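You operate a simulated robot arm through the tools that you are given. There is no shell and no other tool. Be economical: measure what you need, move in short steps, check, and stop when the job is done.

You run a simulated robot arm. Do the job below in one go: nothing can be reset, and whatever is moved stays where it is left.

Task
Tip the nuts into the blue bowl and fold them in slowly.
Fine: wooden stirrer, no streaks, batter not knocked flat; cup and stirrer back; the PLAIN bowl stays untouched. Set down upright: orange cup, wooden stirrer.
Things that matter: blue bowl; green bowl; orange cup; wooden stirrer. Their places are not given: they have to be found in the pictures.

It is judged by the outcome, as a careful person would: the job done as asked, and still so three seconds after it is handed in. It fails if anything else is knocked over, pushed out of place, dropped, spilled or broken. Flat cloth is picked up by pressing the open fingertips on it (5 to 10 N) and closing them slowly along it; thin cloth reads only 2 to 8 mm in the jaws.

Robot
A 7-joint arm with a two-finger parallel gripper, fixed in place. Base frame: the origin is at the foot of the arm, x ahead of it, y to its left, z up; the work surface is at about z = 0.86. Readings come in m, degrees, newtons and seconds.
With the tool pointing down near the work surface it reaches from about 0.3 to 0.74 m from the base axis. Its first joint turns from -115.0 to 115.0 degrees. Payload 3.91 kg.
The tool frame sits at the grasp point between the pads (the TCP): z along the fingers, y along the line on which they close. The tips reach 0.03 m beyond it. The gripper opens to 0.11 m. The fingers are 0.02 m wide and 0.01 m thick; the gripper's body (0.048 by 0.112 m) begins 0.055 m behind the TCP.
Orientation is told as [roll, pitch, yaw] about the base's x, y, z axes, in that order, counted from this pose: with the fingers straight down and closing along the base's y, the tool's x points along the base's -x, its y along +y and its z along -z.

Tools
- The arm moves only by the tool send_rows. Its arguments are lists of equal length, an entry for each row: "gripper": the opening in per cent of the stroke, from 0 (shut) to 100 (fully open); "linear": the shift along the tool's x, y, z in m, a list of three; "rotation": the turn, a rotation vector about the tool's x, y, z in degrees, a list of three. In form: {"gripper": [gripper, ...], "linear": [[x, y, z], ...], "rotation": [[ax, ay, az], ...]}. A call has 1 to 12 rows; each row shifts and turns the commanded pose from where the row before left it, along the tool's axes as they then stand. Rows are played at 5 a second. More than 0.05 m and 8.6 degrees between two rows, or a gripper value outside its range, and nothing of the call is played. A pose out of reach is approached as far as the arm can. The call stops where the force on the tool passes 40 N (or 10 N more than at its start, if that is more) or the arm is blocked; 0.2 s more then pass. Each finger travels about 0.108 m/s and halts on what it meets, pressing with about 27 N; the grip force reading is that of the motor and also rises with nothing between the fingers. The clock runs only during rows and for 0.2 s after the last one: add rows that do not move to give the fingers time. The reply holds the time, the measured pose of the TCP, the force on the tool along the base axes, the opening and the grip force, in the units named above and with some noise, with the torque about the TCP (base axes, N m) and any sound that the robot's microphone picked up.
- Cameras (640 x 400 px; columns grow to the right, rows downward): "scene" is fixed at [0.4012, 0.4983, 1.5241]; the picture's right is [-0.99, 0.11, 0.00], its down [0.09, 0.81, -0.59] and it looks along [-0.06, -0.58, -0.81] (base axes); focal length 267 px, centre (320, 200). "wrist" rides on the gripper at [0.072, 0.017, -0.103] in the tool frame; the picture's right is [-0.23, 0.97, 0.00], its down [-0.76, -0.18, -0.62] and it looks along [-0.61, -0.14, 0.78] (tool axes); focal length 222 px, centre (320, 200).
- grab_frame(camera): a new picture of that camera. No time passes.
- slide_trunk(by): slides the trunk up (or, below 0, down) by that many m; the arm rides with it, the base frame stays. It gives what a move gives, with no picture.
- point_at(camera, pixels): for up to 12 pixels [column, row] of the newest picture of that camera ("zoom" is the newest enlarged one), the place [x, y, z] in the base frame of the surface seen there, good to about 0.003 m. No time passes.
- enlarge(camera, box): a new picture of the part [left, top, right, bottom] of that camera's present view, enlarged. No time passes.
- close_job(): hands the job in; it is judged then, once.

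Keep the steps short. Do not move on a guess: measure, check each grasp and each placing, and mend mistakes. In all there are 80 turns and 38 pictures (those below and enlarged ones count). Leave the gripper open and the arm clear of the work at the hand-in unless told otherwise, and finish with a single line.

The tools are called after "Emit:" as name(argument=value, ...) on one line, values as JSON. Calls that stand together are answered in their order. send_rows: Moves the arm, as the interface text tells. Its arguments: {"type":"object","properties":{"gripper":{"type":"array","items":{"type":"number"}},"linear":{"type":"array","items":{"type":"array","items":{"type":"number"}}},"rotation":{"type":"array","items":{"type":"array","items":{"type":"number"}}}},"required":["gripper","linear","rotation"]} The other tools are called the same way: slide_trunk (by) slides the trunk up or down; grab_frame (camera) takes a picture; point_at (camera, pixels) gives the place of the surface under pixels of a picture; enlarge (camera, box) takes an enlarged picture of a part of a camera's view; close_job () hands the job in.

At the start:

```text
time: 0.0
position: [0.3119, 0.3537, 1.3278]
ee_rot: [0.0, -0.1, 0.0]
force: [-0.4, 0.5, 0.6]
moment: [-0.04, 0.01, -0.03]
width: 0.1101
finger_force: 0.1
trunk travel left (down, up): [-0.875, 0.115]
```

scene: 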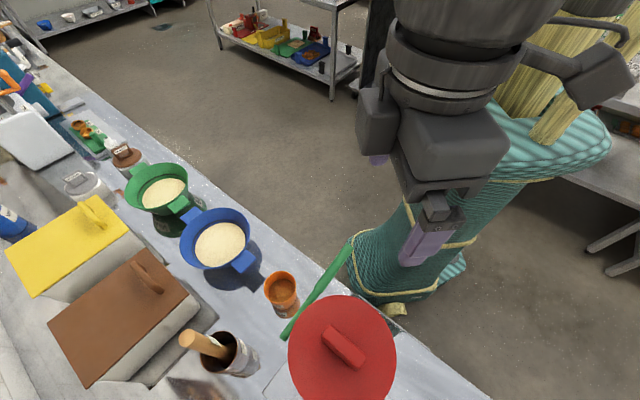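
wrist: 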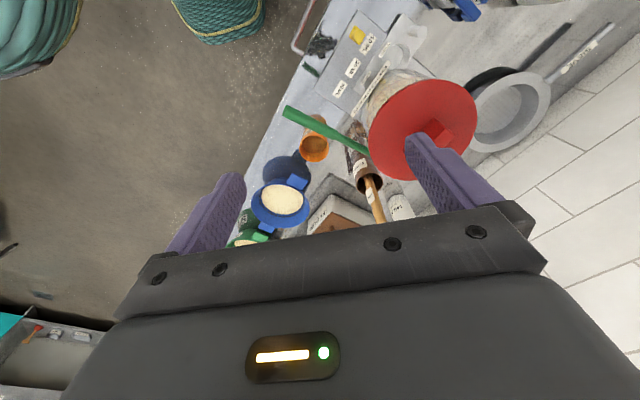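

I see the green bowl near (160,190), the blue bowl near (218,242), the orange cup near (282,290) and a stirrer handle in a dark holder near (205,345). I'll enlarge that area to look closer.

Emit:
enlarge(camera="scene", box=[110, 140, 350, 290])

Emit:
enlarge(camera="scene", box=[160, 250, 400, 400])

Emit:
point_at(camera="scene", pixels=[[220, 245], [163, 192], [284, 290], [186, 337], [225, 345], [340, 250], [285, 335], [340, 350], [220, 300], [265, 370], [245, 355], [97, 205]])

```text
2.67 times, centred on (230, 215) of scene
```

zoom: 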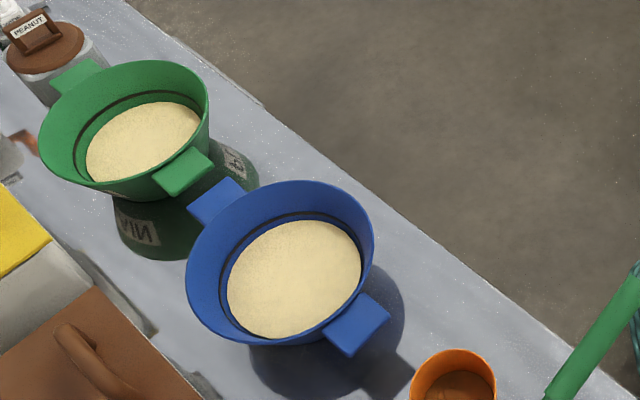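

```text
2.67 times, centred on (280, 325) of scene
```

zoom: 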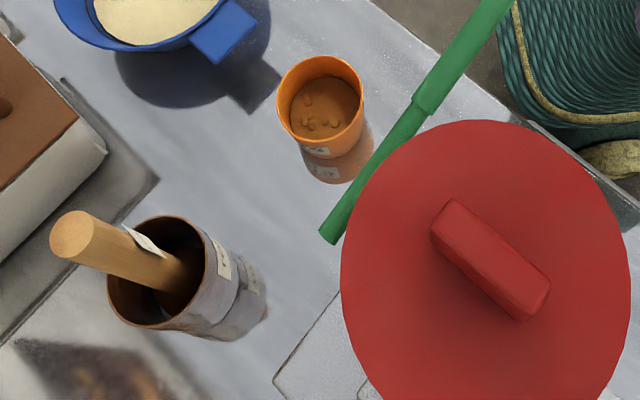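

```text
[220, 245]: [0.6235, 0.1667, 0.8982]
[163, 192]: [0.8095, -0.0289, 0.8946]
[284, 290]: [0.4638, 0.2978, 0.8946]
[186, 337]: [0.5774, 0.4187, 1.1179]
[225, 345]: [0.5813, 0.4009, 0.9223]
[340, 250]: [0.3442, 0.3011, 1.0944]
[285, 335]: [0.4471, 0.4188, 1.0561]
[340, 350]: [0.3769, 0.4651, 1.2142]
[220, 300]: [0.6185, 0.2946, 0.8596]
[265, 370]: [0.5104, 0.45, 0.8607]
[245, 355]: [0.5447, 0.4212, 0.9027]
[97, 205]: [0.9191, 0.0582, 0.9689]
```

Next I'll measure the rims of the cup, blue bowl and holder, the stirrer shaft, and the green stick.

Emit:
point_at(camera="scene", pixels=[[265, 288], [298, 288], [281, 272], [284, 302], [182, 240], [249, 238], [214, 209], [240, 262], [202, 345], [260, 346], [232, 333], [215, 373]])

Emit:
point_at(camera="scene", pixels=[[188, 210], [217, 268], [181, 250], [235, 265], [200, 341], [215, 346], [226, 351], [258, 365], [283, 318], [290, 318], [310, 295], [325, 275]])

Emit:
enlarge(camera="wrist", box=[220, 60, 500, 240])

```text
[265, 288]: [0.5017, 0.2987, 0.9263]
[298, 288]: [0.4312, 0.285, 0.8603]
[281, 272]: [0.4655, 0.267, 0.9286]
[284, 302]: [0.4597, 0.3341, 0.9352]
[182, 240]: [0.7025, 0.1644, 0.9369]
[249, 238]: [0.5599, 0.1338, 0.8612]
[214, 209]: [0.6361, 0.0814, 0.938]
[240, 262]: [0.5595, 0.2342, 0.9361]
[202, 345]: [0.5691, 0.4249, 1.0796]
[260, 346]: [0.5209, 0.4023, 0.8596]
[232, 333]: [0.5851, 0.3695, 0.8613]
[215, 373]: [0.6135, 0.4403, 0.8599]
```

```text
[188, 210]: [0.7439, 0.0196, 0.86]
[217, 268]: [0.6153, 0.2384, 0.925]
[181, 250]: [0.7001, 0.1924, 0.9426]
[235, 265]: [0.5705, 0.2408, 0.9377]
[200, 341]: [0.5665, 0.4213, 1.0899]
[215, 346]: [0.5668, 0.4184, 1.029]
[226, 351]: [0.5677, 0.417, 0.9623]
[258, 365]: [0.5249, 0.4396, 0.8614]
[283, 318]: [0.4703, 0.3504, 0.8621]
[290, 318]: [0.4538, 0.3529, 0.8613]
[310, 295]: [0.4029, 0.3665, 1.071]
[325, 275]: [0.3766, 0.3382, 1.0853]
```

```text
2.22 times, centred on (360, 150) of wrist
```

zoom: 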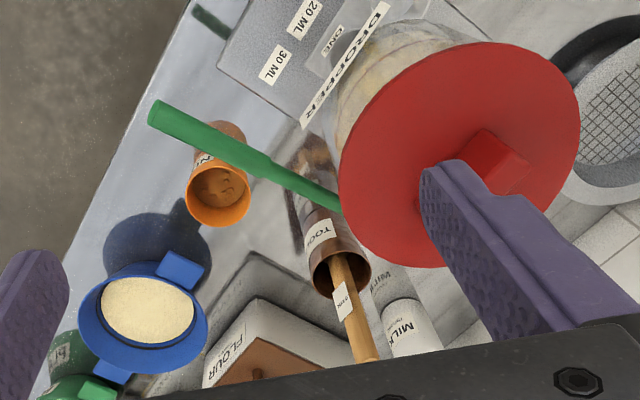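

The blue bowl is centred near (0.625, 0.165) with its rim at 0.938. The cup is near (0.468, 0.30) with its rim at 0.935, and the stirrer leans in a holder near (0.567, 0.418). A green stick sticks out of the red-lidded jar at z of about 1.07 and has to be avoided. I want to grip the cup from the side with the camera on top, so I'll first try turning the wrist about the tool axis in free space, away from the lid.

Emit:
send_rows(gripper=[100, 100, 100, 100, 100, 100, 100, 100, 100, 100, 100, 100], linear=[[-0.02, -0.04, 0], [-0.02, -0.04, 0], [-0.02, -0.04, 0], [-0.02, -0.04, 0], [0, 0, 0], [0, 0, 0], [0, 0, 0], [0, 0, 0], [0, 0, 0], [0, 0, 0], [0, 0, 0], [0, 0, 0]], rotation=[[0, 0, 0], [0, 0, 0], [0, 0, 0], [0, 0, 0], [0, 0, 8.5], [0, 0, 8.5], [0, 0, 8.5], [0, 0, 8.5], [0, 0, 8.5], [0, 0, 8.5], [0, 0, 8.5], [0, 0, 8.5]])

```text
time: 2.6
position: [0.391, 0.1923, 1.3279]
ee_rot: [0.0, 0.0, -68.1]
force: [-0.6, -0.3, 0.1]
moment: [0.02, -0.01, 0.01]
width: 0.11
finger_force: 0.2
trunk travel left (down, up): [-0.875, 0.115]
```

The turn works. I'll carry on to yaw −147, which points tool x along the cup's bearing.

Emit:
send_rows(gripper=[100, 100, 100, 100, 100, 100, 100, 100, 100, 100], linear=[[0, 0, 0], [0, 0, 0], [0, 0, 0], [0, 0, 0], [0, 0, 0], [0, 0, 0], [0, 0, 0], [0, 0, 0], [0, 0, 0], [0, 0, 0]], rotation=[[0, 0, 8], [0, 0, 8], [0, 0, 8], [0, 0, 8], [0, 0, 8], [0, 0, 8], [0, 0, 8], [0, 0, 8], [0, 0, 7.5], [0, 0, 7.5]])

Emit:
grab_frame(camera="wrist")

```text
time: 4.8
position: [0.3904, 0.1949, 1.3276]
ee_rot: [0.0, 0.0, -147.1]
force: [-0.7, -0.5, -0.9]
moment: [0.01, -0.06, 0.0]
width: 0.1097
finger_force: 0.1
trunk travel left (down, up): [-0.875, 0.115]
```

```text
32 pictures are left
```

wrist: 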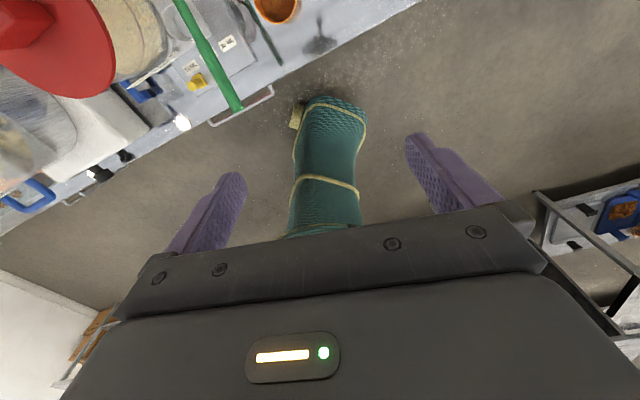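

Yaw −147 is reached. Next I'll pitch the fingers forward by 75°.

Emit:
send_rows(gripper=[100, 100, 100, 100, 100, 100, 100, 100, 100, 100], linear=[[0, 0, 0], [0, 0, 0], [0, 0, 0], [0, 0, 0], [0, 0, 0], [0, 0, 0], [0, 0, 0], [0, 0, 0], [0, 0, 0], [0, 0, 0]], rotation=[[0, 7.5, 0], [0, 7.5, 0], [0, 7.5, 0], [0, 7.5, 0], [0, 7.5, 0], [0, 7.5, 0], [0, 7.5, 0], [0, 7.5, 0], [0, 7.5, 0], [0, 7.5, 0]])

Emit:
grab_frame(camera="scene")

```text
time: 7.0
position: [0.4322, 0.2121, 1.3698]
ee_rot: [-1.9, 69.4, -148.7]
force: [-0.2, -0.3, 0.2]
moment: [0.0, -0.02, -0.01]
width: 0.11
finger_force: 0.1
out of reach, approached as far as the arm can: row 4, 8, 9, 10
trunk travel left (down, up): [-0.875, 0.115]
```

```text
31 pictures are left
```

scene: 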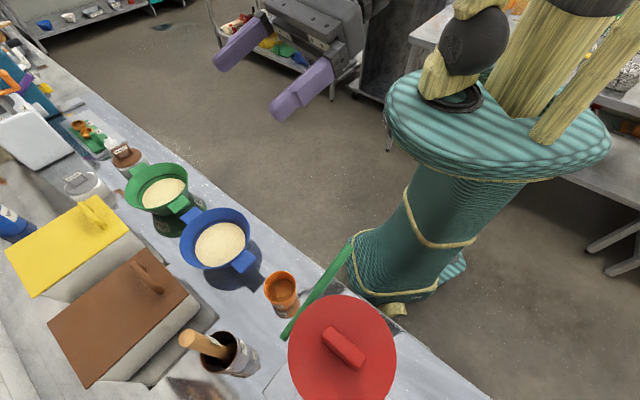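

The pitch works; the arm was only too close to its base for the last rows. To stay clear of the green stick I'll point the fingers at about 65° azimuth (yaw −115), turning about the vertical and moving outward.

Emit:
send_rows(gripper=[100, 100, 100, 100, 100], linear=[[0, 0, 0.02], [0, 0, 0.02], [0, 0, 0.02], [0, 0, 0], [0, 0, 0]], rotation=[[7.5, 0, -2.8], [7.5, 0, -2.8], [7.5, 0, -2.8], [7.5, 0, -2.8], [0, 0, 0]])

```text
time: 8.2
position: [0.3336, 0.2972, 1.3907]
ee_rot: [4.1, 69.5, -113.6]
force: [-0.3, -0.9, -0.7]
moment: [0.02, 0.02, 0.03]
width: 0.1101
finger_force: 0.1
out of reach, approached as far as the arm can: row 1, 2, 3, 4
trunk travel left (down, up): [-0.875, 0.115]
```

I'll shift sideways along tool y to get nearer the cup's x, away from the base.

Emit:
send_rows(gripper=[100, 100, 100, 100, 100], linear=[[0, 0.035, 0], [0, 0.035, 0], [0, 0.035, 0], [0, 0.03, 0], [0, 0, 0]], rotation=[[0, 0, 0], [0, 0, 0], [0, 0, 0], [0, 0, 0], [0, 0, 0]])

```text
time: 9.4
position: [0.3471, 0.2917, 1.3924]
ee_rot: [6.8, 69.5, -112.4]
force: [0.9, 0.1, -0.1]
moment: [0.01, 0.01, 0.0]
width: 0.1101
finger_force: 0.1
out of reach, approached as far as the arm can: row 1, 2, 3, 4
trunk travel left (down, up): [-0.875, 0.115]
```

The wrist seems to be jammed at a joint limit. I'll undo 30° of pitch, move outward, and then pitch again.

Emit:
send_rows(gripper=[100, 100, 100, 100, 100, 100], linear=[[0, 0, 0], [0, 0, 0], [0, 0, 0], [0, 0, 0], [0, 0, 0], [0, 0, 0]], rotation=[[0, -8, 0], [0, -8, 0], [0, -8, 0], [0, -8, 0], [0, 0, 0], [0, 0, 0]])

```text
time: 10.8
position: [0.3475, 0.2925, 1.3915]
ee_rot: [1.9, 37.6, -116.4]
force: [-0.1, -0.8, 0.3]
moment: [-0.03, 0.01, -0.01]
width: 0.1102
finger_force: 0.1
out of reach, approached as far as the arm can: row 1
trunk travel left (down, up): [-0.875, 0.115]
```

Emit:
send_rows(gripper=[100, 100, 100, 100, 100, 100, 100, 100, 100, 100], linear=[[0, 0.042, 0], [0, 0.042, 0], [0, 0.042, 0], [0, 0.042, 0], [0, 0, 0], [0, 0, 0], [0, 0, 0], [0, 0, 0], [0, 0, 0], [0, 0, 0]], rotation=[[0, 0, 0], [0, 0, 0], [0, 0, 0], [0, 0, 0], [0, 8, 0], [0, 8, 0], [0, 8, 0], [0, 8, 0], [0, 8, 0], [0, 0, 0]])

```text
time: 13.0
position: [0.4939, 0.2118, 1.3959]
ee_rot: [7.0, 77.7, -110.7]
force: [-0.7, -0.9, -1.0]
moment: [-0.02, 0.02, -0.02]
width: 0.11
finger_force: 0.2
trunk travel left (down, up): [-0.875, 0.115]
```

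Pitch 77.7 is reached at (0.494, 0.212), with fingers along (0.46, 0.86, −0.21). I'll lower the trunk partway and check the arm's clearance.

Emit:
slide_trunk(by=-0.25)

Emit:
grab_frame(camera="scene")

Emit:
grab_frame(camera="wrist")

```text
time: 15.6
position: [0.4957, 0.2132, 1.1474]
ee_rot: [6.9, 77.5, -110.8]
force: [0.2, 0.6, -0.5]
moment: [0.0, 0.02, 0.02]
width: 0.1101
finger_force: 0.0
trunk travel left (down, up): [-0.625, 0.365]
```

```text
30 pictures are left
```

scene: 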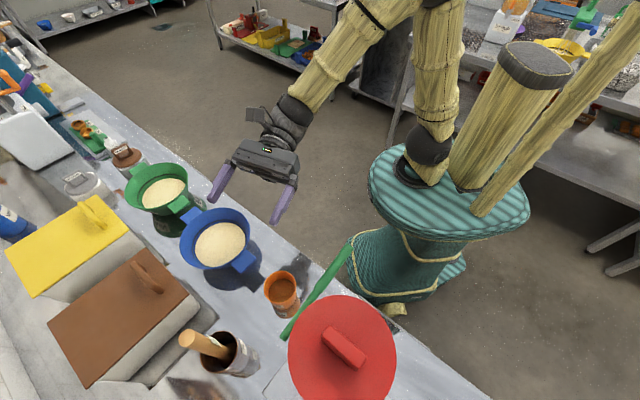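

```text
29 pictures are left
```

wrist: 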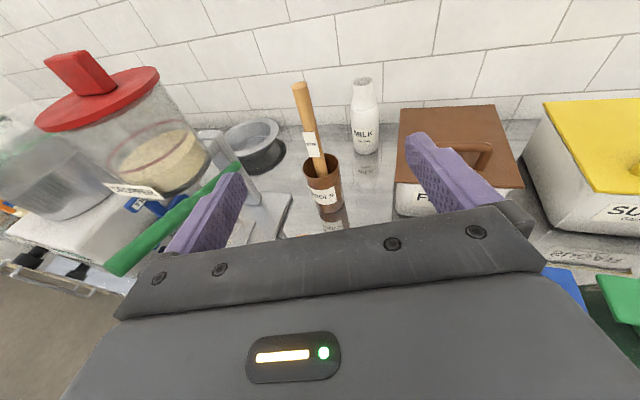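

The view is clear: the green stick is the dropper's lever, which has to stay untouched. The rim centre works out at (0.4695, 0.303). I'll line up sideways and a little back at this height, then lower the trunk and go in underneath lever level.

Emit:
send_rows(gripper=[100, 100, 100], linear=[[-0.002, -0.0325, -0.01], [-0.002, -0.0325, -0.01], [0, 0, 0]], rotation=[[0, 0, 0], [0, 0, 0], [0, 0, 0]])

```text
time: 16.4
position: [0.4285, 0.2229, 1.1433]
ee_rot: [6.9, 77.6, -110.7]
force: [0.6, -0.7, 0.0]
moment: [-0.02, 0.02, -0.03]
width: 0.1097
finger_force: 0.1
trunk travel left (down, up): [-0.625, 0.365]
```

Emit:
slide_trunk(by=-0.16)

Emit:
enlarge(camera="scene", box=[180, 180, 420, 330])

```text
time: 18.2
position: [0.4279, 0.2238, 0.9836]
ee_rot: [6.9, 77.6, -110.8]
force: [-0.2, -0.4, -0.2]
moment: [0.0, -0.01, 0.02]
width: 0.1099
finger_force: 0.1
trunk travel left (down, up): [-0.465, 0.525]
```

```text
2.67 times, centred on (300, 255) of scene
```

zoom: 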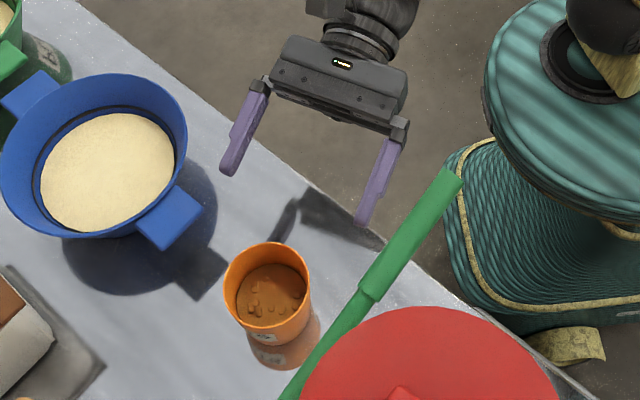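

The gripper body is out beyond the counter edge and the fingers line up with the cup. I'll lower to z ≈ 0.910.

Emit:
slide_trunk(by=-0.073)

Emit:
send_rows(gripper=[100, 100, 100, 100, 100], linear=[[0.0045, 0, 0.021], [0.0045, 0, 0.021], [0.0045, 0, 0.021], [0.0045, 0, 0.021], [0, 0, 0]], rotation=[[0, 0, 0], [0, 0, 0], [0, 0, 0], [0, 0, 0], [0, 0, 0]])

Emit:
enlarge(camera="scene", box=[180, 200, 420, 350])

```text
time: 19.3
position: [0.4267, 0.2237, 0.9112]
ee_rot: [6.9, 77.6, -110.8]
force: [0.2, -0.5, 0.1]
moment: [0.0, -0.03, 0.0]
width: 0.1098
finger_force: 0.1
trunk travel left (down, up): [-0.392, 0.598]
```

```text
time: 20.5
position: [0.4676, 0.3008, 0.9124]
ee_rot: [7.0, 77.6, -110.7]
force: [0.8, -0.9, 0.0]
moment: [0.0, -0.03, 0.0]
width: 0.11
finger_force: 0.0
trunk travel left (down, up): [-0.392, 0.598]
```

```text
2.67 times, centred on (300, 275) of scene
```

zoom: 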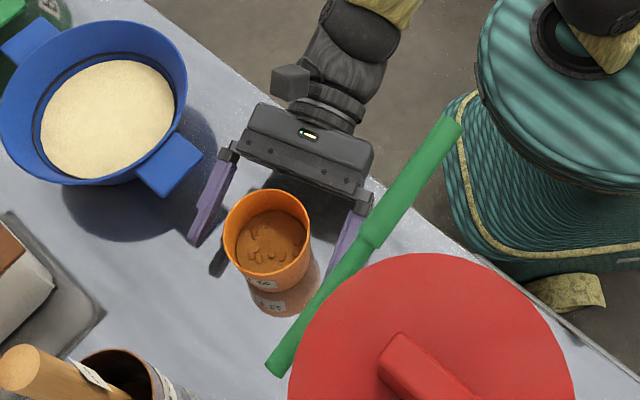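

The cup sits centred between the fingers. I'll close slowly.

Emit:
send_rows(gripper=[90, 80, 72, 66, 62, 58, 54, 50, 45, 40, 40, 40], linear=[[0, 0, 0], [0, 0, 0], [0, 0, 0], [0, 0, 0], [0, 0, 0], [0, 0, 0], [0, 0, 0], [0, 0, 0], [0, 0, 0], [0, 0, 0], [0, 0, 0], [0, 0, 0]], rotation=[[0, 0, 0], [0, 0, 0], [0, 0, 0], [0, 0, 0], [0, 0, 0], [0, 0, 0], [0, 0, 0], [0, 0, 0], [0, 0, 0], [0, 0, 0], [0, 0, 0], [0, 0, 0]])

```text
time: 23.1
position: [0.4671, 0.3004, 0.9117]
ee_rot: [7.0, 77.5, -110.8]
force: [-0.5, 0.2, 0.7]
moment: [-0.04, -0.02, 0.0]
width: 0.0672
finger_force: 26.8
trunk travel left (down, up): [-0.392, 0.598]
```

The cup is held at 0.067 m with 27 N. I'll lift it a little with the trunk and check the hold.

Emit:
slide_trunk(by=0.05)

Emit:
send_rows(gripper=[40, 40, 40], linear=[[-0.002, 0, -0.01], [-0.004, 0, -0.02], [0, 0, 0]], rotation=[[0, 0, 0], [0, 0, 0], [0, 0, 0]])

Emit:
enlarge(camera="scene", box=[180, 180, 420, 330])

```text
time: 24.0
position: [0.466, 0.3005, 0.9608]
ee_rot: [6.9, 77.5, -110.7]
force: [0.0, -0.9, -1.3]
moment: [0.0, 0.01, 0.03]
width: 0.0672
finger_force: 26.9
trunk travel left (down, up): [-0.442, 0.548]
```

```text
time: 24.8
position: [0.4508, 0.2711, 0.9624]
ee_rot: [6.9, 77.6, -110.9]
force: [0.2, -0.3, -0.9]
moment: [0.03, 0.02, 0.0]
width: 0.0673
finger_force: 26.8
trunk travel left (down, up): [-0.442, 0.548]
```

```text
2.67 times, centred on (300, 255) of scene
```

zoom: 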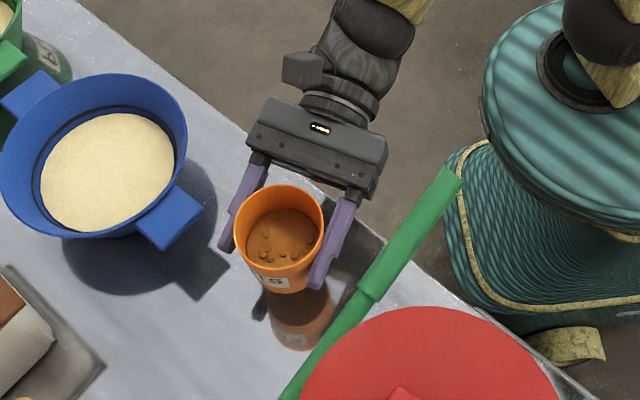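

The cup is held upright with the nuts still inside. I'll raise it, then slide along tool y until it is over the blue bowl.

Emit:
slide_trunk(by=0.085)

Emit:
send_rows(gripper=[40, 40, 40, 40, 40, 40, 40, 40, 40, 40], linear=[[0, 0.02, -0.0015], [0, 0.025, -0.0015], [0, 0.03, -0.0015], [0, 0.03, -0.0015], [0, 0.03, -0.0015], [0, 0.03, -0.0015], [0, 0.025, -0.0015], [0, 0.015, -0.001], [0, 0.01, 0], [0, 0, 0]], rotation=[[0, 0, 0], [0, 0, 0], [0, 0, 0], [0, 0, 0], [0, 0, 0], [0, 0, 0], [0, 0, 0], [0, 0, 0], [0, 0, 0], [0, 0, 0]])

Emit:
grab_frame(camera="scene")

```text
time: 26.1
position: [0.4517, 0.2724, 1.0473]
ee_rot: [6.8, 77.6, -110.8]
force: [0.5, 0.9, 0.1]
moment: [-0.03, 0.0, 0.02]
width: 0.0671
finger_force: 27.3
trunk travel left (down, up): [-0.527, 0.463]
```

```text
time: 28.2
position: [0.6372, 0.1616, 1.0531]
ee_rot: [6.7, 77.5, -110.9]
force: [-0.1, 0.5, -0.9]
moment: [-0.01, -0.02, -0.02]
width: 0.0668
finger_force: 27.2
trunk travel left (down, up): [-0.527, 0.463]
```

```text
25 pictures are left
```

scene: 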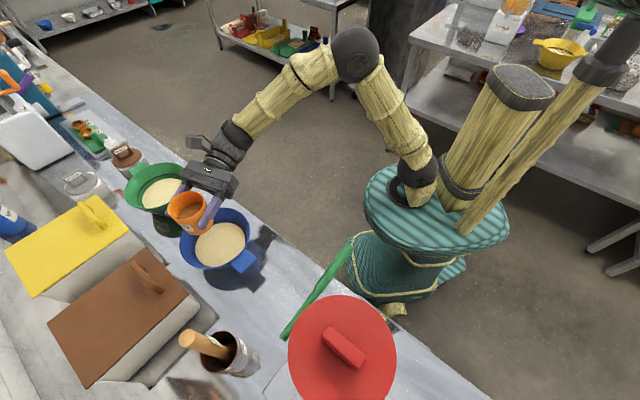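

The cup is over the blue bowl and clear of the green one. I'll come down 3 cm and begin tilting slowly to 60°.

Emit:
slide_trunk(by=-0.03)

Emit:
send_rows(gripper=[40, 40, 40, 40, 40, 40, 40, 40, 40, 40, 40, 40], linear=[[0, 0, 0], [0, 0, 0], [0, 0, 0], [0, 0, 0], [0, 0, 0], [0, 0, 0], [0, 0, 0], [0, 0, 0], [0, 0, 0], [0, 0, 0], [0, 0, 0], [0, 0, 0]], rotation=[[0, 0, -5], [0, 0, -5], [0, 0, -5], [0, 0, -5], [0, 0, -5], [0, 0, -5], [0, 0, -5], [0, 0, -5], [0, 0, -5], [0, 0, -5], [0, 0, -5], [0, 0, -5]])

Emit:
enlarge(camera="scene", box=[110, 150, 350, 300])

```text
time: 29.0
position: [0.6362, 0.1614, 1.0246]
ee_rot: [6.9, 77.5, -110.8]
force: [-0.6, -0.1, -1.9]
moment: [0.01, 0.01, 0.01]
width: 0.0672
finger_force: 27.0
trunk travel left (down, up): [-0.497, 0.493]
```

```text
time: 31.6
position: [0.6375, 0.1592, 1.0245]
ee_rot: [76.1, 27.6, -34.4]
force: [-0.3, -0.3, -1.0]
moment: [0.03, 0.01, -0.02]
width: 0.0673
finger_force: 27.2
trunk travel left (down, up): [-0.497, 0.493]
```

```text
2.67 times, centred on (230, 225) of scene
```

zoom: 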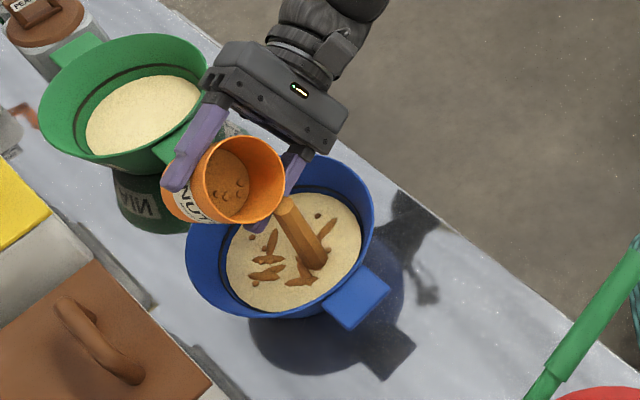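

The nuts are pouring in a stream into the middle of the blue bowl. I'll carry on tilting slowly.

Emit:
send_rows(gripper=[40, 40, 40, 40, 40, 40, 40, 40, 40, 40, 40, 40], linear=[[0, 0, 0], [0, 0, 0], [0, 0, 0], [0, 0, 0], [0, 0, 0], [0, 0, 0], [0, 0, 0], [0, 0, 0], [0, 0, 0], [0, 0, 0], [0, 0, 0], [0, 0, 0]], rotation=[[0, 0, -4], [0, 0, -4], [0, 0, -4], [0, 0, -4], [0, 0, -4], [0, 0, -4], [0, 0, -4], [0, 0, -4], [0, 0, -4], [0, 0, -4], [0, 0, -4], [0, 0, -4]])

Emit:
enlarge(camera="scene", box=[110, 150, 350, 300])

```text
time: 34.2
position: [0.6368, 0.1618, 1.0236]
ee_rot: [76.9, -19.1, -23.5]
force: [0.5, 0.9, -0.6]
moment: [-0.01, 0.0, -0.04]
width: 0.0671
finger_force: 26.8
trunk travel left (down, up): [-0.497, 0.493]
```

```text
2.67 times, centred on (230, 225) of scene
```

zoom: 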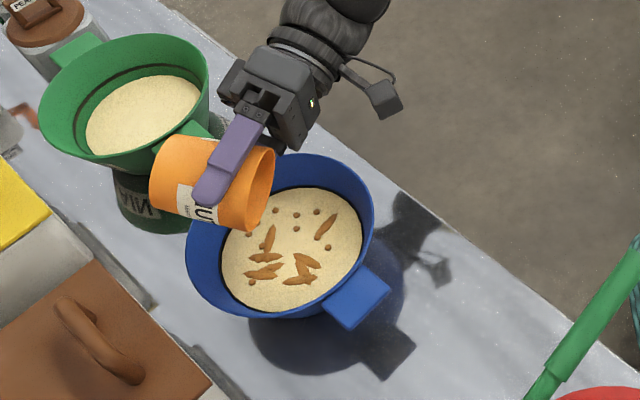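

The stream has stopped. I'll tilt a bit further and hold, to be sure the cup is empty.

Emit:
send_rows(gripper=[40, 40, 40, 40, 40, 40, 40, 40, 40, 40], linear=[[0, 0, 0], [0, 0, 0], [0, 0, 0], [0, 0, 0], [0, 0, 0], [0, 0, 0], [0, 0, 0], [0, 0, 0], [0, 0, 0], [0, 0, 0]], rotation=[[0, 0, -5], [0, 0, -5], [0, 0, -5], [0, 0, -5], [0, 0, -5], [0, 0, -5], [0, 0, 0], [0, 0, 0], [0, 0, 0], [0, 0, 0]])

Emit:
enlarge(camera="scene", box=[110, 150, 350, 300])

```text
time: 36.4
position: [0.6369, 0.1619, 1.0256]
ee_rot: [71.4, -48.0, -13.8]
force: [0.6, -0.6, -0.6]
moment: [0.0, 0.0, -0.04]
width: 0.0669
finger_force: 27.2
trunk travel left (down, up): [-0.497, 0.493]
```

```text
2.67 times, centred on (230, 225) of scene
```

zoom: 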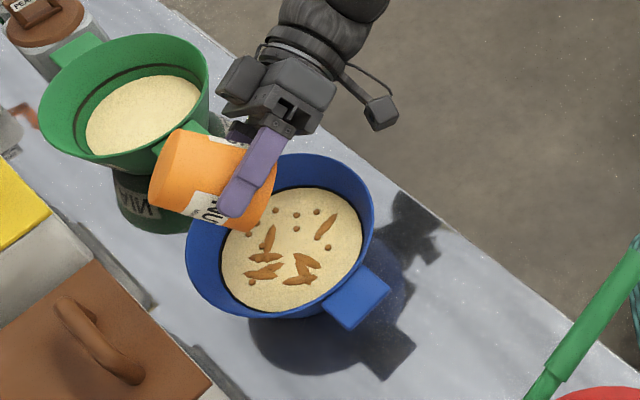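

Nothing more comes out. I'll roll the cup back upright by 138°.

Emit:
send_rows(gripper=[40, 40, 40, 40, 40, 40, 40, 40, 40, 40, 40, 40], linear=[[0, 0, 0], [0, 0, 0], [0, 0, 0], [0, 0, 0], [0, 0, 0], [0, 0, 0], [0, 0, 0], [0, 0, 0], [0, 0, 0], [0, 0, 0], [0, 0, 0], [0, 0, 0]], rotation=[[0, 0, 7.5], [0, 0, 7.5], [0, 0, 7.5], [0, 0, 7.5], [0, 0, 7.5], [0, 0, 7.5], [0, 0, 7.5], [0, 0, 7.5], [0, 0, 7.5], [0, 0, 7.5], [0, 0, 7.5], [0, 0, 7.5]])

Emit:
send_rows(gripper=[40, 40, 40, 40, 40, 40, 40], linear=[[0, 0, 0], [0, 0, 0], [0, 0, 0], [0, 0, 0], [0, 0, 0], [0, 0, 0], [0, 0, 0]], rotation=[[0, 0, 8], [0, 0, 8], [0, 0, 8], [0, 0, 8], [0, 0, 8], [0, 0, 8], [0, 0, 0]])

Emit:
slide_trunk(by=0.03)

Emit:
enlarge(camera="scene", box=[110, 150, 350, 300])

```text
time: 39.0
position: [0.6362, 0.1632, 1.0232]
ee_rot: [74.0, 39.5, -38.2]
force: [-0.8, -0.4, 0.3]
moment: [0.01, 0.01, -0.02]
width: 0.0674
finger_force: 26.4
trunk travel left (down, up): [-0.497, 0.493]
```

```text
time: 40.6
position: [0.6379, 0.1614, 1.0238]
ee_rot: [6.4, 77.6, -111.3]
force: [-0.2, -0.2, -1.0]
moment: [0.03, 0.04, 0.02]
width: 0.0672
finger_force: 26.5
trunk travel left (down, up): [-0.497, 0.493]
```

```text
time: 41.4
position: [0.638, 0.1616, 1.0542]
ee_rot: [6.8, 77.6, -110.7]
force: [0.2, -0.2, 0.4]
moment: [0.0, 0.01, -0.01]
width: 0.067
finger_force: 27.2
trunk travel left (down, up): [-0.527, 0.463]
```

```text
2.67 times, centred on (230, 225) of scene
```

zoom: 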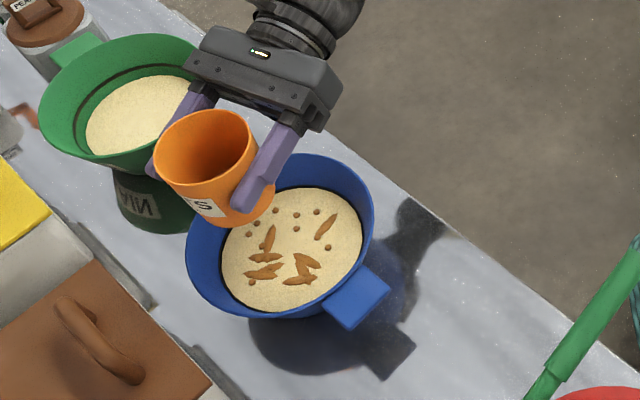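

The cup is empty. I'll take it back along the same path.

Emit:
send_rows(gripper=[40, 40, 40, 40, 40, 40, 40, 40, 40, 40], linear=[[0, -0.02, 0.0015], [0, -0.025, 0.0015], [0, -0.03, 0.0015], [0, -0.03, 0.0015], [0, -0.03, 0.0015], [0, -0.03, 0.0015], [0, -0.025, 0.0015], [0, -0.015, 0.001], [0, -0.01, 0], [0, 0, 0]], rotation=[[0, 0, 0], [0, 0, 0], [0, 0, 0], [0, 0, 0], [0, 0, 0], [0, 0, 0], [0, 0, 0], [0, 0, 0], [0, 0, 0], [0, 0, 0]])

Emit:
slide_trunk(by=-0.085)

Emit:
send_rows(gripper=[40, 40, 40], linear=[[0.004, 0, 0.02], [0.002, 0, 0.01], [0, 0, 0]], rotation=[[0, 0, 0], [0, 0, 0], [0, 0, 0]])

Emit:
slide_trunk(by=-0.045)

```text
time: 43.5
position: [0.4502, 0.2706, 1.0447]
ee_rot: [6.8, 77.5, -110.8]
force: [-0.4, -0.3, -1.0]
moment: [0.02, -0.03, -0.02]
width: 0.0668
finger_force: 27.1
trunk travel left (down, up): [-0.527, 0.463]
```

```text
time: 44.8
position: [0.4495, 0.2719, 0.9603]
ee_rot: [6.8, 77.7, -110.8]
force: [0.0, 0.0, 0.0]
moment: [-0.01, 0.01, 0.02]
width: 0.0671
finger_force: 27.4
trunk travel left (down, up): [-0.442, 0.548]
```

```text
time: 45.6
position: [0.4639, 0.297, 0.9594]
ee_rot: [6.9, 77.6, -110.8]
force: [-0.2, 0.5, 0.0]
moment: [-0.02, 0.0, -0.02]
width: 0.0667
finger_force: 27.1
trunk travel left (down, up): [-0.442, 0.548]
```

```text
time: 46.4
position: [0.4647, 0.2969, 0.9147]
ee_rot: [7.0, 77.6, -110.8]
force: [0.0, 0.4, 0.1]
moment: [-0.01, 0.0, -0.03]
width: 0.0673
finger_force: 26.9
trunk travel left (down, up): [-0.397, 0.593]
```

It is 3 mm above the original height and 3–4 mm short. I'll correct that, then lower onto the surface.

Emit:
send_rows(gripper=[40, 40], linear=[[0.001, 0, 0.004], [0, 0, 0]], rotation=[[0, 0, 0], [0, 0, 0]])

Emit:
slide_trunk(by=-0.004)

```text
time: 47.0
position: [0.4657, 0.3021, 0.914]
ee_rot: [6.8, 77.6, -110.8]
force: [-0.2, 0.3, -0.2]
moment: [0.04, -0.04, 0.01]
width: 0.067
finger_force: 27.1
trunk travel left (down, up): [-0.397, 0.593]
```

```text
time: 47.6
position: [0.4667, 0.3026, 0.9112]
ee_rot: [7.2, 77.7, -110.5]
force: [0.6, 0.8, 5.0]
moment: [-0.13, -0.09, 0.07]
width: 0.067
finger_force: 27.2
trunk travel left (down, up): [-0.393, 0.597]
```

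Contact reads 5 N upward, so the cup is standing. I'll open gently and look.

Emit:
send_rows(gripper=[63, 66, 70, 75, 80, 90, 100, 100, 100], linear=[[0, 0, 0], [0, 0, 0], [0, 0, 0], [0, 0, 0], [0, 0, 0], [0, 0, 0], [0, 0, 0], [0, 0, 0], [0, 0, 0]], rotation=[[0, 0, 0], [0, 0, 0], [0, 0, 0], [0, 0, 0], [0, 0, 0], [0, 0, 0], [0, 0, 0], [0, 0, 0], [0, 0, 0]])

Emit:
send_rows(gripper=[100, 100, 100, 100, 100], linear=[[-0.0045, 0, -0.021], [-0.0045, 0, -0.021], [-0.0045, 0, -0.021], [-0.0045, 0, -0.021], [0, 0, 0]], rotation=[[0, 0, 0], [0, 0, 0], [0, 0, 0], [0, 0, 0], [0, 0, 0]])

Emit:
enlarge(camera="scene", box=[160, 200, 400, 350])

```text
time: 49.6
position: [0.4655, 0.3013, 0.9101]
ee_rot: [6.9, 77.6, -110.8]
force: [0.0, 0.8, 0.0]
moment: [0.02, 0.01, 0.01]
width: 0.11
finger_force: 0.1
trunk travel left (down, up): [-0.393, 0.597]
```

```text
time: 50.8
position: [0.4263, 0.2243, 0.9098]
ee_rot: [6.9, 77.6, -110.9]
force: [-0.5, 0.4, 0.6]
moment: [0.04, 0.0, 0.0]
width: 0.1099
finger_force: 0.1
trunk travel left (down, up): [-0.393, 0.597]
```

```text
2.67 times, centred on (280, 275) of scene
```

zoom: 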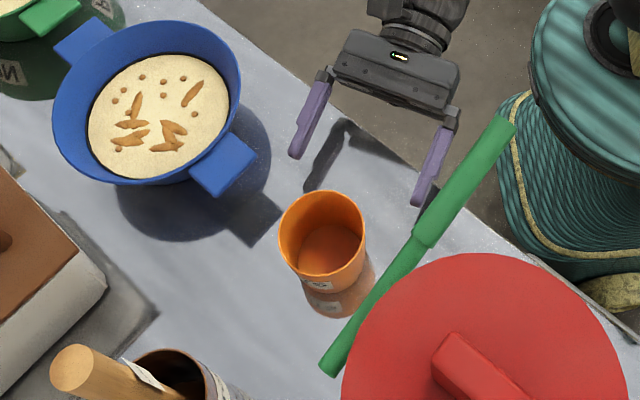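

The cup stands upright and empty on its spot. I'll raise the trunk here, then move right and use the wrist camera to measure the stirrer.

Emit:
slide_trunk(by=0.26)

Emit:
send_rows(gripper=[100, 100, 100, 100, 100], linear=[[0, 0.03, 0], [0, 0.03, 0], [0, 0.03, 0], [0, 0, 0], [0, 0, 0]], rotation=[[0, 0, 0], [0, 0, 0], [0, 0, 0], [0, 0, 0], [0, 0, 0]])

Emit:
enlarge(camera="wrist", box=[200, 60, 440, 210])

```text
time: 53.4
position: [0.426, 0.2262, 1.1701]
ee_rot: [7.0, 77.6, -110.8]
force: [-0.6, 0.0, 0.5]
moment: [0.02, -0.01, -0.02]
width: 0.11
finger_force: 0.0
trunk travel left (down, up): [-0.653, 0.337]
```

```text
time: 54.6
position: [0.5093, 0.1828, 1.1728]
ee_rot: [6.8, 77.6, -110.8]
force: [0.4, -0.2, 0.3]
moment: [0.07, 0.0, 0.0]
width: 0.1101
finger_force: 0.0
trunk travel left (down, up): [-0.653, 0.337]
```

```text
2.67 times, centred on (320, 135) of wrist
```

zoom: 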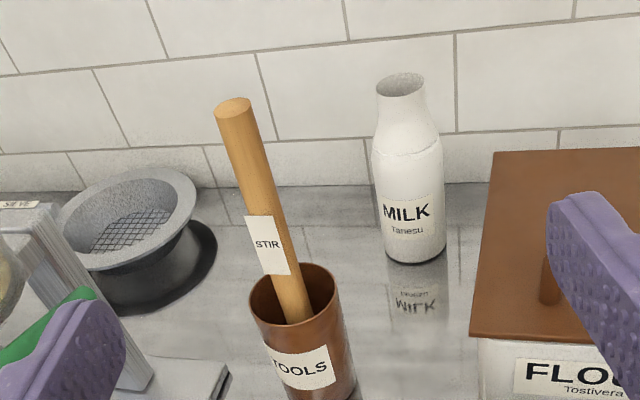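

Emit:
point_at(camera="zoom", pixels=[[232, 105], [235, 125], [243, 155], [255, 195], [268, 245], [290, 300], [225, 140], [262, 140], [250, 295], [341, 295], [297, 262], [345, 380]])

Emit:
point_at(camera="scene", pixels=[[183, 333], [192, 338], [260, 340]])

```text
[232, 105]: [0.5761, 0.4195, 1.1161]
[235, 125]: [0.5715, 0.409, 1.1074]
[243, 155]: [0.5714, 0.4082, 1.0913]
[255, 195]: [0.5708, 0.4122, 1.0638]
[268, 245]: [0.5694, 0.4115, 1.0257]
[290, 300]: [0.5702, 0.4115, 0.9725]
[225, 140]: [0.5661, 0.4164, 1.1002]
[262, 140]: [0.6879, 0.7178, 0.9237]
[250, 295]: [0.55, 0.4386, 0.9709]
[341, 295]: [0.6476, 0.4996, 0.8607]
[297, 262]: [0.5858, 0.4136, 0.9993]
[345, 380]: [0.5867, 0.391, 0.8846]
```

```text
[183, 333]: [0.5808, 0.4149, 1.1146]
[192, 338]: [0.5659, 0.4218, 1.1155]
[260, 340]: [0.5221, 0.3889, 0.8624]
```

The stirrer stands upright with its axis at about (0.5755, 0.419), top at 1.116 and diameter about 0.022. The holder rim is at about 0.99. I'll lower to z ≈ 1.07, line up, and come in with a half-open gripper, stopping short to check.

Emit:
slide_trunk(by=-0.105)

Emit:
send_rows(gripper=[60, 60, 60, 60, 60, 60, 60, 60], linear=[[0, -0.025, 0], [0, -0.0254, 0], [0.0063, 0, 0.0293], [0.0063, 0, 0.0293], [0.0063, 0, 0.0293], [0.0063, 0, 0.0293], [0.0063, 0, 0.0293], [0, 0, 0]], rotation=[[0, 0, 0], [0, 0, 0], [0, 0, 0], [0, 0, 0], [0, 0, 0], [0, 0, 0], [0, 0, 0], [0, 0, 0]])

Emit:
grab_frame(camera="scene")

Emit:
grab_frame(camera="wrist")

```text
time: 56.0
position: [0.5086, 0.1824, 1.0674]
ee_rot: [6.9, 77.6, -110.7]
force: [0.1, 0.2, -0.3]
moment: [-0.02, 0.02, -0.02]
width: 0.11
finger_force: 0.1
trunk travel left (down, up): [-0.548, 0.442]
```

```text
time: 57.8
position: [0.5335, 0.3376, 1.0649]
ee_rot: [6.7, 77.6, -110.9]
force: [-0.9, 0.6, -0.1]
moment: [0.01, 0.0, 0.0]
width: 0.0658
finger_force: 0.0
trunk travel left (down, up): [-0.548, 0.442]
```

```text
18 pictures are left
```

scene: 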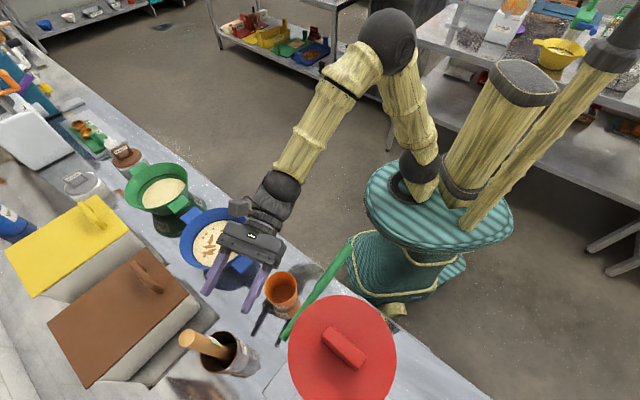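

```text
17 pictures are left
```

wrist: 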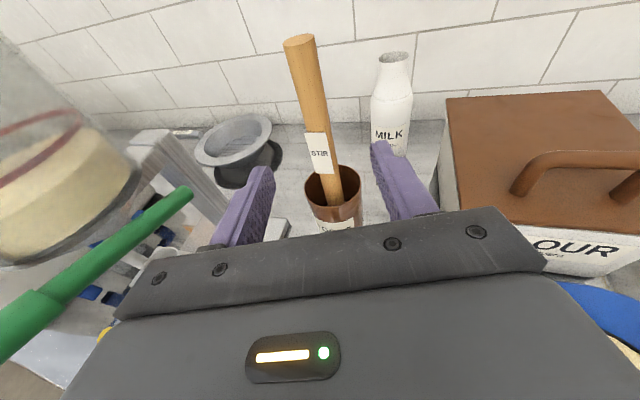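

The line-up is good, with about 0.092 left straight ahead. I'll go forward and close slowly.

Emit:
send_rows(gripper=[60, 60, 60, 60, 60, 50, 40, 32, 24, 16, 10, 10], linear=[[0.0048, 0, 0.0224], [0.0048, 0, 0.0224], [0.0048, 0, 0.0224], [0.0048, 0, 0.0224], [0, 0, 0], [0, 0, 0], [0, 0, 0], [0, 0, 0], [0, 0, 0], [0, 0, 0], [0, 0, 0], [0, 0, 0]], rotation=[[0, 0, 0], [0, 0, 0], [0, 0, 0], [0, 0, 0], [0, 0, 0], [0, 0, 0], [0, 0, 0], [0, 0, 0], [0, 0, 0], [0, 0, 0], [0, 0, 0], [0, 0, 0]])

Emit:
grab_frame(camera="wrist")

```text
time: 60.4
position: [0.5737, 0.419, 1.0657]
ee_rot: [6.9, 77.5, -110.9]
force: [-0.4, 0.3, 0.3]
moment: [0.04, 0.06, -0.01]
width: 0.0197
finger_force: 26.8
trunk travel left (down, up): [-0.548, 0.442]
```

```text
16 pictures are left
```

wrist: 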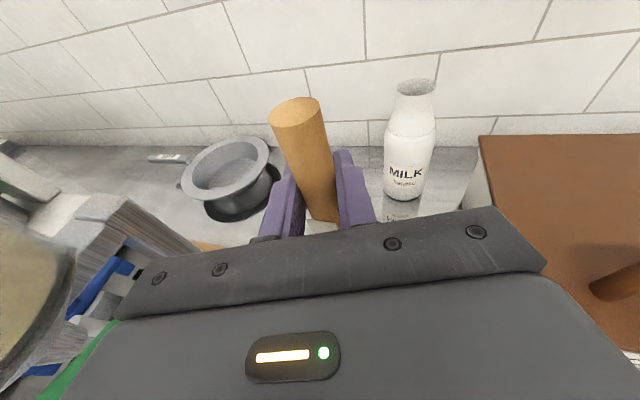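

The stirrer is gripped at 0.0197 m. I'll lift it straight up 0.16 m and check.

Emit:
slide_trunk(by=0.16)

Emit:
grab_frame(camera="scene")

```text
time: 62.2
position: [0.5751, 0.4187, 1.2251]
ee_rot: [6.9, 77.6, -110.8]
force: [0.3, -0.2, -1.0]
moment: [0.02, 0.01, 0.01]
width: 0.0195
finger_force: 26.8
trunk travel left (down, up): [-0.708, 0.282]
```

```text
15 pictures are left
```

scene: 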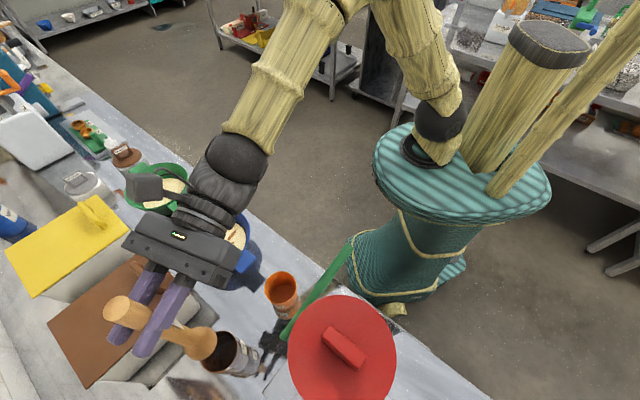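

I can see the stirrer's wider foot near (205,343). I'll measure where its lower end is and the holder rim.

Emit:
enlarge(camera="scene", box=[90, 270, 298, 400])

Emit:
point_at(camera="scene", pixels=[[120, 308], [185, 340], [195, 342], [205, 345], [211, 352], [203, 358], [232, 350], [240, 335], [208, 374]])

```text
3.08 times, centred on (194, 335) of scene
```

zoom: 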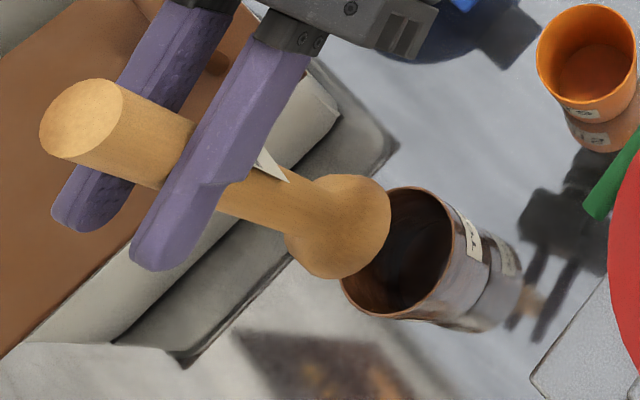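

```text
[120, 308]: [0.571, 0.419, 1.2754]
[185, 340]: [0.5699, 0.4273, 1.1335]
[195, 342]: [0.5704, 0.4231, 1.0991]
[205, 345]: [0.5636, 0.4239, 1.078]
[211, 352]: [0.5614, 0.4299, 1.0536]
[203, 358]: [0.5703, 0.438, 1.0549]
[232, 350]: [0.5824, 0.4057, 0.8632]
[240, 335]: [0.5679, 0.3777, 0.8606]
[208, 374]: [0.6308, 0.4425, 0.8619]
```

The stirrer has a round head about 0.045 wide, now hanging clear of the holder. I'll move it over the bowl centre.

Emit:
send_rows(gripper=[10, 10, 10, 10, 10, 10, 10, 10, 10, 10], linear=[[-0.0027, 0.01, -0.0122], [-0.0053, 0.0202, -0.0244], [-0.0053, 0.0202, -0.0244], [-0.0053, 0.0202, -0.0244], [-0.0053, 0.0202, -0.0244], [-0.0053, 0.0202, -0.0244], [-0.0053, 0.0202, -0.0244], [-0.0053, 0.0202, -0.0244], [-0.0027, 0.01, -0.0122], [0, 0, 0]], rotation=[[0, 0, 0], [0, 0, 0], [0, 0, 0], [0, 0, 0], [0, 0, 0], [0, 0, 0], [0, 0, 0], [0, 0, 0], [0, 0, 0], [0, 0, 0]])

Emit:
enlarge(camera="scene", box=[110, 150, 350, 300])

```text
time: 64.4
position: [0.6246, 0.1685, 1.2314]
ee_rot: [6.7, 77.5, -110.9]
force: [-0.3, -0.6, -0.6]
moment: [-0.02, 0.01, 0.0]
width: 0.0198
finger_force: 26.6
trunk travel left (down, up): [-0.708, 0.282]
```

```text
2.67 times, centred on (230, 225) of scene
```

zoom: 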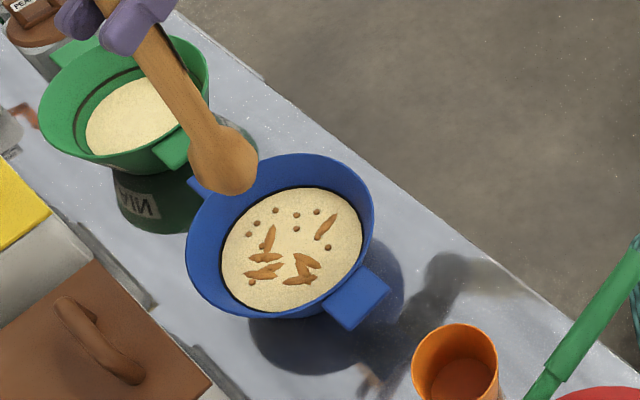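

The head is clear. I'll lower it to just above the batter and check that it's centred.

Emit:
slide_trunk(by=-0.125)

Emit:
enlarge(camera="scene", box=[110, 150, 350, 300])

```text
time: 66.0
position: [0.6239, 0.1673, 1.1055]
ee_rot: [6.9, 77.6, -110.8]
force: [-0.6, 0.1, -0.9]
moment: [0.01, -0.01, -0.01]
width: 0.0195
finger_force: 27.0
trunk travel left (down, up): [-0.583, 0.407]
```

```text
2.67 times, centred on (230, 225) of scene
```

zoom: 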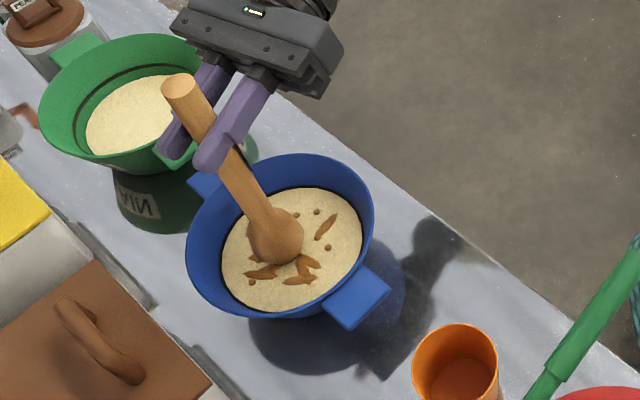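

It's centred. I'll lower slowly into the batter and watch the force.

Emit:
slide_trunk(by=-0.015)

Emit:
slide_trunk(by=-0.01)

```text
time: 66.6
position: [0.6241, 0.1691, 1.0911]
ee_rot: [6.9, 77.6, -110.8]
force: [-0.5, -0.8, -0.8]
moment: [0.0, 0.02, -0.03]
width: 0.0196
finger_force: 26.9
trunk travel left (down, up): [-0.568, 0.422]
```

```text
time: 67.2
position: [0.6234, 0.1705, 1.0807]
ee_rot: [6.9, 77.6, -110.7]
force: [0.1, 0.5, -0.3]
moment: [0.0, 0.01, 0.0]
width: 0.0197
finger_force: 26.9
trunk travel left (down, up): [-0.558, 0.432]
```

The force is near zero, so the head is in the batter without touching the bowl floor. I'll move out 25 mm and make a slow half circle (about 3 cm/s), then look.

Emit:
send_rows(gripper=[10, 10, 10, 10], linear=[[-0.0003, 0.0063, -0.0008], [-0.0003, 0.0063, -0.0008], [-0.0003, 0.0063, -0.0008], [-0.0003, 0.0063, -0.0008]], rotation=[[0, 0, 0], [0, 0, 0], [0, 0, 0], [0, 0, 0]])

Emit:
send_rows(gripper=[10, 10, 10, 10, 10, 10, 10, 10, 10, 10, 10, 10], linear=[[0.0014, -0.00085, 0.00632], [0.0013, -0.0025, 0.00589], [0.0012, -0.00397, 0.00506], [0.001, -0.00518, 0.00388], [0.0007, -0.00603, 0.00244], [0.0003, -0.00647, 0.00083], [0, -0.00647, -0.00083], [-0.0004, -0.00603, -0.00244], [-0.0007, -0.00518, -0.00388], [-0.001, -0.00397, -0.00506], [-0.0012, -0.0025, -0.00589], [-0.0014, -0.00085, -0.00632]], rotation=[[0, 0, 0], [0, 0, 0], [0, 0, 0], [0, 0, 0], [0, 0, 0], [0, 0, 0], [0, 0, 0], [0, 0, 0], [0, 0, 0], [0, 0, 0], [0, 0, 0], [0, 0, 0]])

Emit:
enlarge(camera="scene", box=[140, 170, 300, 270])

```text
time: 68.2
position: [0.6451, 0.1544, 1.0813]
ee_rot: [6.9, 77.6, -110.9]
force: [0.0, 0.1, 0.2]
moment: [0.01, -0.01, -0.04]
width: 0.0197
finger_force: 27.1
trunk travel left (down, up): [-0.558, 0.432]
```

```text
time: 70.8
position: [0.5991, 0.1775, 1.0805]
ee_rot: [6.8, 77.5, -110.9]
force: [0.2, -0.4, -0.7]
moment: [0.03, 0.0, -0.04]
width: 0.0196
finger_force: 27.6
trunk travel left (down, up): [-0.558, 0.432]
```

```text
4.00 times, centred on (220, 220) of scene
```

zoom: 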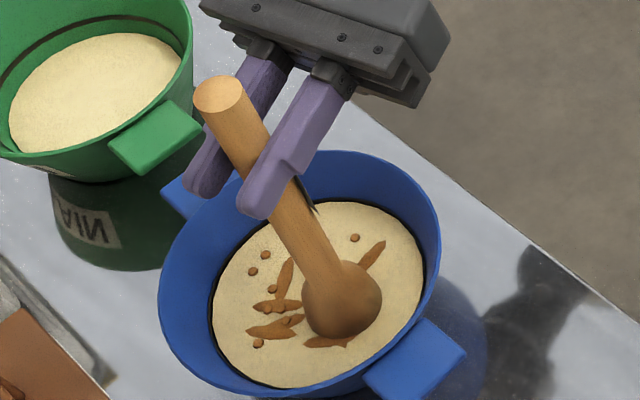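

The head's whole outline is still visible, so it may be barely in the batter. I'll measure points down its lower edge and on the batter beside it.

Emit:
point_at(camera="zoom", pixels=[[342, 300], [342, 320], [345, 332], [350, 337], [375, 320], [345, 350], [390, 330], [320, 330], [330, 270], [232, 300], [300, 385]])

```text
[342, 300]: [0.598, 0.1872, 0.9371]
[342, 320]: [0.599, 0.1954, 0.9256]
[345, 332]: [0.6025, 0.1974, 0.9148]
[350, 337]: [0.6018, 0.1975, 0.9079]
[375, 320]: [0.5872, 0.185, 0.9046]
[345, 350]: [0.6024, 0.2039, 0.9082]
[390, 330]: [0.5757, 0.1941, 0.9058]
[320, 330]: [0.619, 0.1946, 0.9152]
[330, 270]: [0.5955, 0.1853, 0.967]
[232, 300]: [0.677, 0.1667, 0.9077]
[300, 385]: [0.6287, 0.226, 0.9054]
```

The head is dipping roughly 15 mm. I'll go a bit deeper in small steps, watching for floor contact.

Emit:
slide_trunk(by=-0.006)

Emit:
slide_trunk(by=-0.005)

```text
time: 71.3
position: [0.6013, 0.176, 1.0744]
ee_rot: [6.9, 77.6, -110.9]
force: [-0.2, -0.5, -1.4]
moment: [0.01, 0.02, -0.01]
width: 0.0198
finger_force: 27.2
trunk travel left (down, up): [-0.552, 0.438]
```

```text
time: 71.9
position: [0.5999, 0.177, 1.0702]
ee_rot: [6.9, 77.7, -110.8]
force: [-0.4, -0.2, -0.8]
moment: [-0.01, -0.01, -0.04]
width: 0.0197
finger_force: 27.0
trunk travel left (down, up): [-0.547, 0.443]
```

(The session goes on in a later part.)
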